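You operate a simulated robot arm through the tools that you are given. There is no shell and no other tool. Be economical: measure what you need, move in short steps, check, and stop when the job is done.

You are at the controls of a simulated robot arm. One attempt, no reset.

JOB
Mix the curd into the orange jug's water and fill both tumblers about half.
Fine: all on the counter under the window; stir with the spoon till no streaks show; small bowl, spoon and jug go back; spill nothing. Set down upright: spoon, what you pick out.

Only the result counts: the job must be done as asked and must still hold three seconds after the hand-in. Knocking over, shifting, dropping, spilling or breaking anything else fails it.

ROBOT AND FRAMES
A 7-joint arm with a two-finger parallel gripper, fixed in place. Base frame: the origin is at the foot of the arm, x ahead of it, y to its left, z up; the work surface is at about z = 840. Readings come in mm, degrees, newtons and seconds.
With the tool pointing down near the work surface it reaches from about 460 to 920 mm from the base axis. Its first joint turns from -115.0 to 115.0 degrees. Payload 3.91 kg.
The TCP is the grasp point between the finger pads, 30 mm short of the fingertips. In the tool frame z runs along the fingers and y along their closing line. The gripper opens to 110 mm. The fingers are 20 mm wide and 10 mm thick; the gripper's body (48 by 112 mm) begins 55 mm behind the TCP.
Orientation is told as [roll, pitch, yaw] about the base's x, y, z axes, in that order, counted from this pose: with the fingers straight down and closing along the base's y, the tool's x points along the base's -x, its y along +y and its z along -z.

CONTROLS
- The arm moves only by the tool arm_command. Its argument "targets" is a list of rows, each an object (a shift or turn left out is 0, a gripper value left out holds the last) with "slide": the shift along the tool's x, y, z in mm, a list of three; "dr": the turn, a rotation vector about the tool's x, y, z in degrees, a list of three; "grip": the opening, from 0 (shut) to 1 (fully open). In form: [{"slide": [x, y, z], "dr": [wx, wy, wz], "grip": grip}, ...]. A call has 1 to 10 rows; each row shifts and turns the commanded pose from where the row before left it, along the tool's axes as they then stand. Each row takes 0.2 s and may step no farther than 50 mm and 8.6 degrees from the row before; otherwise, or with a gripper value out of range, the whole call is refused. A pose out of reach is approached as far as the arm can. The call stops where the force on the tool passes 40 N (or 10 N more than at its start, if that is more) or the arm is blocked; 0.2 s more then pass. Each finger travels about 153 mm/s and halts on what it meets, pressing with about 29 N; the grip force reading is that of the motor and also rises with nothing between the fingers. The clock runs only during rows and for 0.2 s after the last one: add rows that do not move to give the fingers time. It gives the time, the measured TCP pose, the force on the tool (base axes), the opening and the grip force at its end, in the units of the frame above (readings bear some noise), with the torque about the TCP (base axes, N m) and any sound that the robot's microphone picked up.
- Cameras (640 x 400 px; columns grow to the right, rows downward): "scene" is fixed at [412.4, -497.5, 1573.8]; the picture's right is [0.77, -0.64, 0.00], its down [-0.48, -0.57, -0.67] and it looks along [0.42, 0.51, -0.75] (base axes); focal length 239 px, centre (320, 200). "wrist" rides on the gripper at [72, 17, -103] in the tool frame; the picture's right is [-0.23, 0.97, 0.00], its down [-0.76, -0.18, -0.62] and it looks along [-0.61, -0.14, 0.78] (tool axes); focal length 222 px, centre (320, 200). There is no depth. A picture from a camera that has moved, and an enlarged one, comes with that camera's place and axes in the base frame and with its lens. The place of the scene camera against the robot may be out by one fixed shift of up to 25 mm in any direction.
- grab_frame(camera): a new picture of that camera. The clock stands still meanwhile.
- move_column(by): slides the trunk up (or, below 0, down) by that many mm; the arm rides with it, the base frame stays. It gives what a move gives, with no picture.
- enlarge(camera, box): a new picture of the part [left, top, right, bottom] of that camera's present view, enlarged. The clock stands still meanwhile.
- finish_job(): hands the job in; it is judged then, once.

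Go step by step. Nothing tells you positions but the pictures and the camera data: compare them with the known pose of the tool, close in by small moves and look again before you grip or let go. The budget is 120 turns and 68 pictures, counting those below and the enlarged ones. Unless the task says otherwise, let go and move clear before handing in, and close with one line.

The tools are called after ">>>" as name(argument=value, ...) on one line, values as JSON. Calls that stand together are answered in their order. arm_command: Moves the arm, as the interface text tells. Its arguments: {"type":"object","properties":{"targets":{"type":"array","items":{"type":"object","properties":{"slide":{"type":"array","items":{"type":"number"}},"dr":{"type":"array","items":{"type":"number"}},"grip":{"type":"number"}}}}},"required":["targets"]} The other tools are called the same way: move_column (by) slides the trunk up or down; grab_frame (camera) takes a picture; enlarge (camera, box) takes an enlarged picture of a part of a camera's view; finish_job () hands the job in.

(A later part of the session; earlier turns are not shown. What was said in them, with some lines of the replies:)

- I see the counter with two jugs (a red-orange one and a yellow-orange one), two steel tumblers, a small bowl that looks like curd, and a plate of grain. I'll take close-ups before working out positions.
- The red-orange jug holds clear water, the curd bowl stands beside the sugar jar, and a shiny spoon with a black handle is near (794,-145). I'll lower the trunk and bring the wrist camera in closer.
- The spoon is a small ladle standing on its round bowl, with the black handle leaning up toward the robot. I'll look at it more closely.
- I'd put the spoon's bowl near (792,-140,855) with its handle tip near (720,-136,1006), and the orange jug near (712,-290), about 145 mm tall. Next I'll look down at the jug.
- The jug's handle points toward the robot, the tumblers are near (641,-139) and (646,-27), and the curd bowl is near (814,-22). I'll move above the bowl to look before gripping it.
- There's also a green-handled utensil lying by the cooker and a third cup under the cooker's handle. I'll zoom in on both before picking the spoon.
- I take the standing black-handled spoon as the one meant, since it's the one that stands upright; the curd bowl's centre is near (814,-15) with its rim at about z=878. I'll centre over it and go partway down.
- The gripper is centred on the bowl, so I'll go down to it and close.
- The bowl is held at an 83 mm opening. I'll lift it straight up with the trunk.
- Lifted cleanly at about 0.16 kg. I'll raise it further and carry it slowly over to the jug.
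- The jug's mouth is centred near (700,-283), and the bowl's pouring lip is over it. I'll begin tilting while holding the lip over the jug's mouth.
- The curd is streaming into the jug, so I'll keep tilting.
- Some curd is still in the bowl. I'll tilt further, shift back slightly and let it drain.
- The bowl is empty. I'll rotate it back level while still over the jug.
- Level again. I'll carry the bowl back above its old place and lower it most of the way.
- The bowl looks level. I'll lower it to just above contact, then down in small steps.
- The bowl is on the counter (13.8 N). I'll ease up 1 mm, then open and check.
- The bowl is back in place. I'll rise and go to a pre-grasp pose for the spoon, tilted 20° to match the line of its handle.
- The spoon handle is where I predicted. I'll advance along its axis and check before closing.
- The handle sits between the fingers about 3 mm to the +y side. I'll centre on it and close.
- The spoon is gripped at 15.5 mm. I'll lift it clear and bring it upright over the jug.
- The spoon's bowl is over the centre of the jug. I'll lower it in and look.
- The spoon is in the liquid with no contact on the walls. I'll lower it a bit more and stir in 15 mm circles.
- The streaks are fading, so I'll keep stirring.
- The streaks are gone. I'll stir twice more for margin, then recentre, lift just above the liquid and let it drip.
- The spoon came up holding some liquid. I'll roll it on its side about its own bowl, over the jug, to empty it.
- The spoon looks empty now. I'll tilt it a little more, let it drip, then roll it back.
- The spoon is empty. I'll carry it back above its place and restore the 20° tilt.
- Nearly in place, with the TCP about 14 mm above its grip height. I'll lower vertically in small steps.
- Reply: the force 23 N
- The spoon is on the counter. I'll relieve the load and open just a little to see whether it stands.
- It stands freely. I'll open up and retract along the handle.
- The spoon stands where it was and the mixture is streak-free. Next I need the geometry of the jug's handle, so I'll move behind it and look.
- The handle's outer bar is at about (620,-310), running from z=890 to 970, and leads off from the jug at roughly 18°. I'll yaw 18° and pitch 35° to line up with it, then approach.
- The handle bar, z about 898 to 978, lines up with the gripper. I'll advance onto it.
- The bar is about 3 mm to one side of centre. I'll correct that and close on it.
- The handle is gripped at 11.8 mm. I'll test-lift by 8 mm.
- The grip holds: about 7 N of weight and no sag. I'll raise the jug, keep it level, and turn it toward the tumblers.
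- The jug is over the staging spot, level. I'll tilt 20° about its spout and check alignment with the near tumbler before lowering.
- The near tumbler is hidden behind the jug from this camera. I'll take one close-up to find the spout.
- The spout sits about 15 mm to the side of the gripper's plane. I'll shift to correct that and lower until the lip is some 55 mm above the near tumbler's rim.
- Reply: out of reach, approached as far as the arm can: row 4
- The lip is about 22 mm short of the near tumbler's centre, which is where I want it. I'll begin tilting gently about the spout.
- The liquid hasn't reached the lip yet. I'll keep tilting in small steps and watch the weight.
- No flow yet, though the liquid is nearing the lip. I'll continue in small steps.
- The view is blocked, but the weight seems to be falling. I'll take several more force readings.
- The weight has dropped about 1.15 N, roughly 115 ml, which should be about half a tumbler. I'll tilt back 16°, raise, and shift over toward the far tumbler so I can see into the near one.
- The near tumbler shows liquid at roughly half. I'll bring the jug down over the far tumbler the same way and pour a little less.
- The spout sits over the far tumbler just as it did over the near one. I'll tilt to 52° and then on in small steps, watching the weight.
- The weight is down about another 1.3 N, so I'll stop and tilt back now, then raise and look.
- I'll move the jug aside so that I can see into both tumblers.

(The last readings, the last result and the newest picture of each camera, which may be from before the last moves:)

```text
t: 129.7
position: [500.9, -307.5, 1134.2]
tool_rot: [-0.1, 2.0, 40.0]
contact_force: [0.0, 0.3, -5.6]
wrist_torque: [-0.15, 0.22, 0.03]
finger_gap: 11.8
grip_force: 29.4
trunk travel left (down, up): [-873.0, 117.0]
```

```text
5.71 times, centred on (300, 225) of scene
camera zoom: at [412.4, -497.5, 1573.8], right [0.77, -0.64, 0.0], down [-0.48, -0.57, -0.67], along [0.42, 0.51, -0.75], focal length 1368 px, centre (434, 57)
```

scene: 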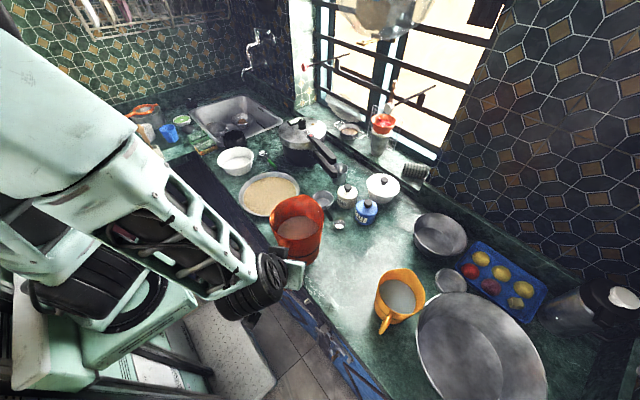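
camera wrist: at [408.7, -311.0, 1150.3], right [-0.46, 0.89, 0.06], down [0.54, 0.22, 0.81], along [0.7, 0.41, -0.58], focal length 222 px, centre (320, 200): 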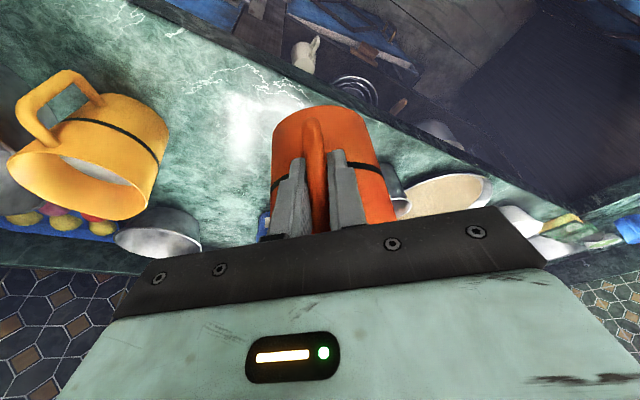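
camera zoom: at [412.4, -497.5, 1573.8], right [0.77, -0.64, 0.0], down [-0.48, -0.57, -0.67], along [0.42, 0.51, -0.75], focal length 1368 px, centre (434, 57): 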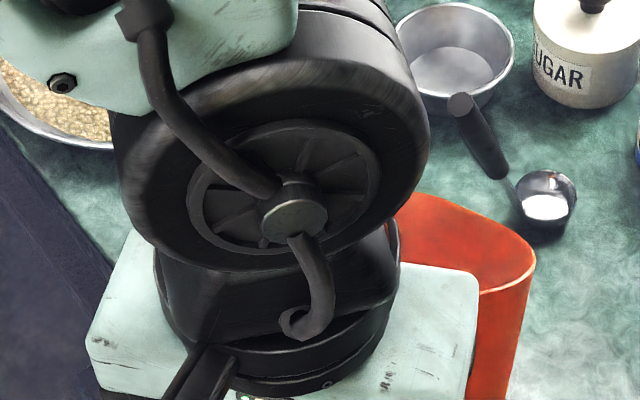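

The arm blocks the view there. I'll level the jug, turn it back to its home heading, and take it above its home spot, where both tumblers were visible before.

>>> arm_command(targets=[{"dr": [0, -7.4, 0]}, {"dr": [0, -7.4, 0]}, {"dr": [0, -7.4, 0]}, {"dr": [0, -7.4, 0]}, {"dr": [0, -7.4, 0]}, {"dr": [4.2, 0, 6.0]}, {"dr": [4.2, 0, 6.0]}, {"dr": [4.2, 0, 6.0]}, {}])

```text
t: 131.7
position: [501.2, -308.5, 1132.4]
tool_rot: [0.1, -35.0, 17.9]
contact_force: [-0.2, 0.2, -5.0]
wrist_torque: [-0.12, 0.43, 0.01]
finger_gap: 11.8
grip_force: 29.3
trunk travel left (down, up): [-873.0, 117.0]
```

The weight at the level pose is about 2.2 N lighter than before, roughly 115 ml per tumbler. I'll move back over the home spot and check the tumblers.

>>> arm_command(targets=[{"slide": [-8, -3.3, 5.6]}, {"slide": [-15.7, -6.6, 11]}, {"slide": [-15.7, -6.6, 11]}, {"slide": [-15.7, -6.6, 11]}, {"slide": [-15.7, -6.6, 11]}, {"slide": [-15.7, -6.6, 11]}, {"slide": [-7.8, -3.1, 5.5]}, {}])

>>> move_column(by=-175)

>>> enlarge(camera="scene", box=[260, 190, 380, 280])

```text
t: 133.5
position: [622.9, -309.6, 1131.8]
tool_rot: [0.0, -35.0, 18.0]
contact_force: [0.6, 0.4, -5.5]
wrist_torque: [-0.12, 0.44, 0.0]
finger_gap: 11.8
grip_force: 28.6
trunk travel left (down, up): [-873.0, 117.0]
```

```text
t: 135.5
position: [622.2, -308.9, 956.8]
tool_rot: [0.0, -35.0, 18.0]
contact_force: [-0.8, -0.6, -5.6]
wrist_torque: [-0.15, 0.5, 0.0]
finger_gap: 11.9
grip_force: 28.8
trunk travel left (down, up): [-698.0, 292.0]
```

```text
4.44 times, centred on (320, 235) of scene
camera zoom: at [412.4, -497.5, 1573.8], right [0.77, -0.64, 0.0], down [-0.48, -0.57, -0.67], along [0.42, 0.51, -0.75], focal length 1064 px, centre (320, 44)
```

zoom: 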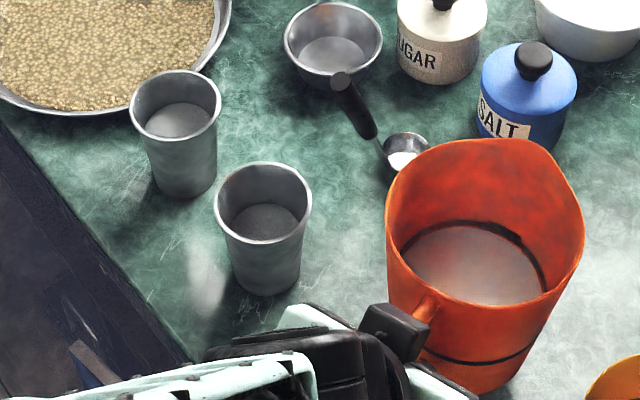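

Both tumblers stand about half full, and I see no spills. I'll lower the jug onto its home spot.

>>> arm_command(targets=[{"slide": [4.6, -0.8, 6.6]}, {"slide": [3.4, 0, 4.9]}, {"slide": [2, 0, 2.9]}, {}])

>>> arm_command(targets=[{"slide": [1.1, 0, 1.6]}, {}])

```text
t: 136.5
position: [622.4, -310.0, 940.8]
tool_rot: [0.0, -35.0, 18.1]
contact_force: [-0.5, -0.6, -5.1]
wrist_torque: [-0.14, 0.46, 0.01]
finger_gap: 11.9
grip_force: 28.9
trunk travel left (down, up): [-698.0, 292.0]
```

```text
t: 137.1
position: [624.0, -310.3, 937.9]
tool_rot: [-0.2, -35.2, 18.1]
contact_force: [-4.8, -1.1, 8.2]
wrist_torque: [0.23, -0.93, -0.06]
finger_gap: 11.9
grip_force: 28.6
trunk travel left (down, up): [-698.0, 292.0]
```

The jug's front edge touched first, so it has sagged about 2° in the grip. I'll back off, level it by 2° and lower again.

>>> arm_command(targets=[{"slide": [-1.7, 0, -2.5]}, {"dr": [0, -2, 0]}, {"slide": [1.2, 0, 1.6]}, {}])

>>> arm_command(targets=[{"slide": [1.2, 0, 1.6]}, {}])

```text
t: 138.1
position: [623.1, -310.7, 938.4]
tool_rot: [0.0, -37.0, 18.0]
contact_force: [-0.2, -0.3, -4.9]
wrist_torque: [-0.14, 0.46, -0.01]
finger_gap: 11.5
grip_force: 28.6
trunk travel left (down, up): [-698.0, 292.0]
```

```text
t: 138.7
position: [623.4, -310.5, 935.8]
tool_rot: [0.1, -37.0, 18.0]
contact_force: [-0.4, -0.8, -5.2]
wrist_torque: [-0.14, 0.46, 0.02]
finger_gap: 11.6
grip_force: 28.8
trunk travel left (down, up): [-698.0, 292.0]
```

>>> arm_command(targets=[{"slide": [0.6, 0, 0.8]}, {}])

>>> arm_command(targets=[{"slide": [0.6, 0, 0.8]}, {}])

```text
t: 139.3
position: [622.9, -310.6, 935.6]
tool_rot: [0.0, -37.0, 18.1]
contact_force: [0.4, -1.6, -2.6]
wrist_torque: [-0.19, 0.22, -0.07]
finger_gap: 11.6
grip_force: 28.8
trunk travel left (down, up): [-698.0, 292.0]
```

```text
t: 139.9
position: [622.8, -309.4, 935.5]
tool_rot: [-0.1, -37.1, 18.0]
contact_force: [-2.1, -3.4, 11.0]
wrist_torque: [-0.22, -0.12, -0.13]
finger_gap: 11.8
grip_force: 28.9
trunk travel left (down, up): [-698.0, 292.0]
```

The jug is seated flat, with the torque nearly balanced. I'll relieve slightly and release.

>>> arm_command(targets=[{"slide": [-0.4, 0, -0.5]}, {}])

>>> arm_command(targets=[{"grip": 0.14}, {"grip": 0.2}, {"grip": 0.35}, {"grip": 0.5}, {}])

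>>> arm_command(targets=[{"slide": [3, 0, -25]}, {"slide": [0, 0, -40]}, {"slide": [0, 0, -45]}, {"slide": [0, 0, -45]}, {}])

>>> grab_frame(camera="wrist")

```text
t: 140.5
position: [621.4, -309.4, 934.4]
tool_rot: [0.0, -37.0, 17.9]
contact_force: [0.0, -3.8, 5.3]
wrist_torque: [-0.29, -0.07, -0.14]
finger_gap: 12.0
grip_force: 29.0
trunk travel left (down, up): [-698.0, 292.0]
```

```text
t: 141.7
position: [624.2, -310.0, 935.4]
tool_rot: [0.0, -37.0, 18.0]
contact_force: [0.2, -0.3, -0.6]
wrist_torque: [-0.01, -0.03, -0.01]
finger_gap: 55.1
grip_force: 0.1
trunk travel left (down, up): [-698.0, 292.0]
```

```text
t: 142.9
position: [534.0, -333.8, 1046.6]
tool_rot: [1.3, -35.3, 17.8]
contact_force: [-0.2, -0.5, 0.8]
wrist_torque: [-0.01, 0.01, 0.02]
finger_gap: 55.2
grip_force: 0.0
out of reach, approached as far as the arm can: row 4
trunk travel left (down, up): [-698.0, 292.0]
```

```text
1 pictures are left
camera wrist: at [414.8, -357.0, 1090.5], right [-0.13, 0.98, 0.15], down [0.31, -0.1, 0.95], along [0.94, 0.17, -0.29], focal length 222 px, centre (320, 200)
```

wrist: 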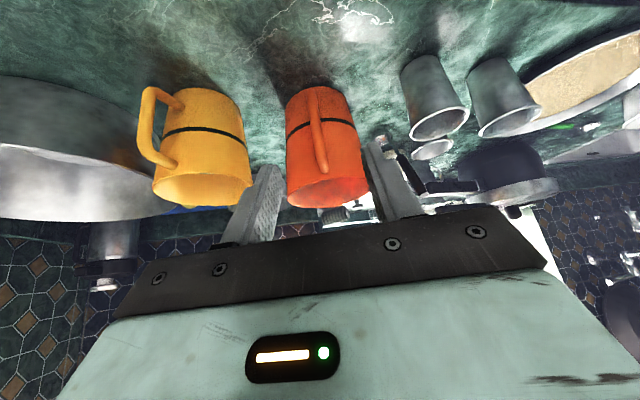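

The jug is standing upright and released. I'll rise clear and take the last picture as a final check.

>>> move_column(by=150)

>>> enlarge(camera="scene", box=[260, 180, 400, 290])

```text
t: 144.6
position: [534.5, -333.4, 1196.9]
tool_rot: [1.2, -35.4, 17.9]
contact_force: [-0.3, -0.9, 0.3]
wrist_torque: [-0.04, 0.0, -0.03]
finger_gap: 54.8
grip_force: 0.0
trunk travel left (down, up): [-848.0, 142.0]
```

```text
3.64 times, centred on (330, 235) of scene
camera zoom: at [412.4, -497.5, 1573.8], right [0.77, -0.64, 0.0], down [-0.48, -0.57, -0.67], along [0.42, 0.51, -0.75], focal length 870 px, centre (284, 73)
```

zoom: 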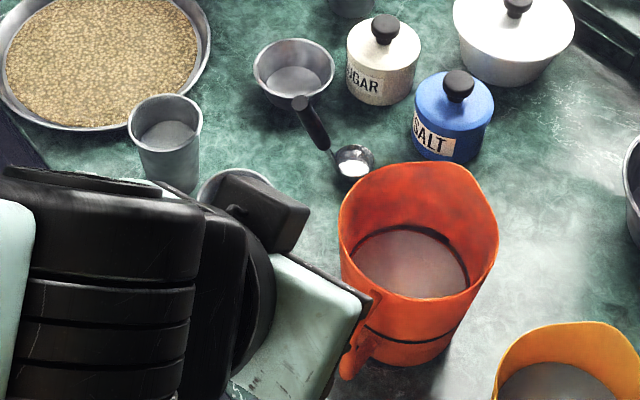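

The jug, spoon and bowl are back in their places, both tumblers are about half full, and no spill shows. The gripper is clear, so I'm handing in.

>>> finish_job()

```text
The job is handed in.
```

I mixed the curd into the orange jug until no streaks showed and filled both tumblers about half, with the far one looking slightly fuller. The bowl, spoon and jug are back upright in their places, and I saw no spills.
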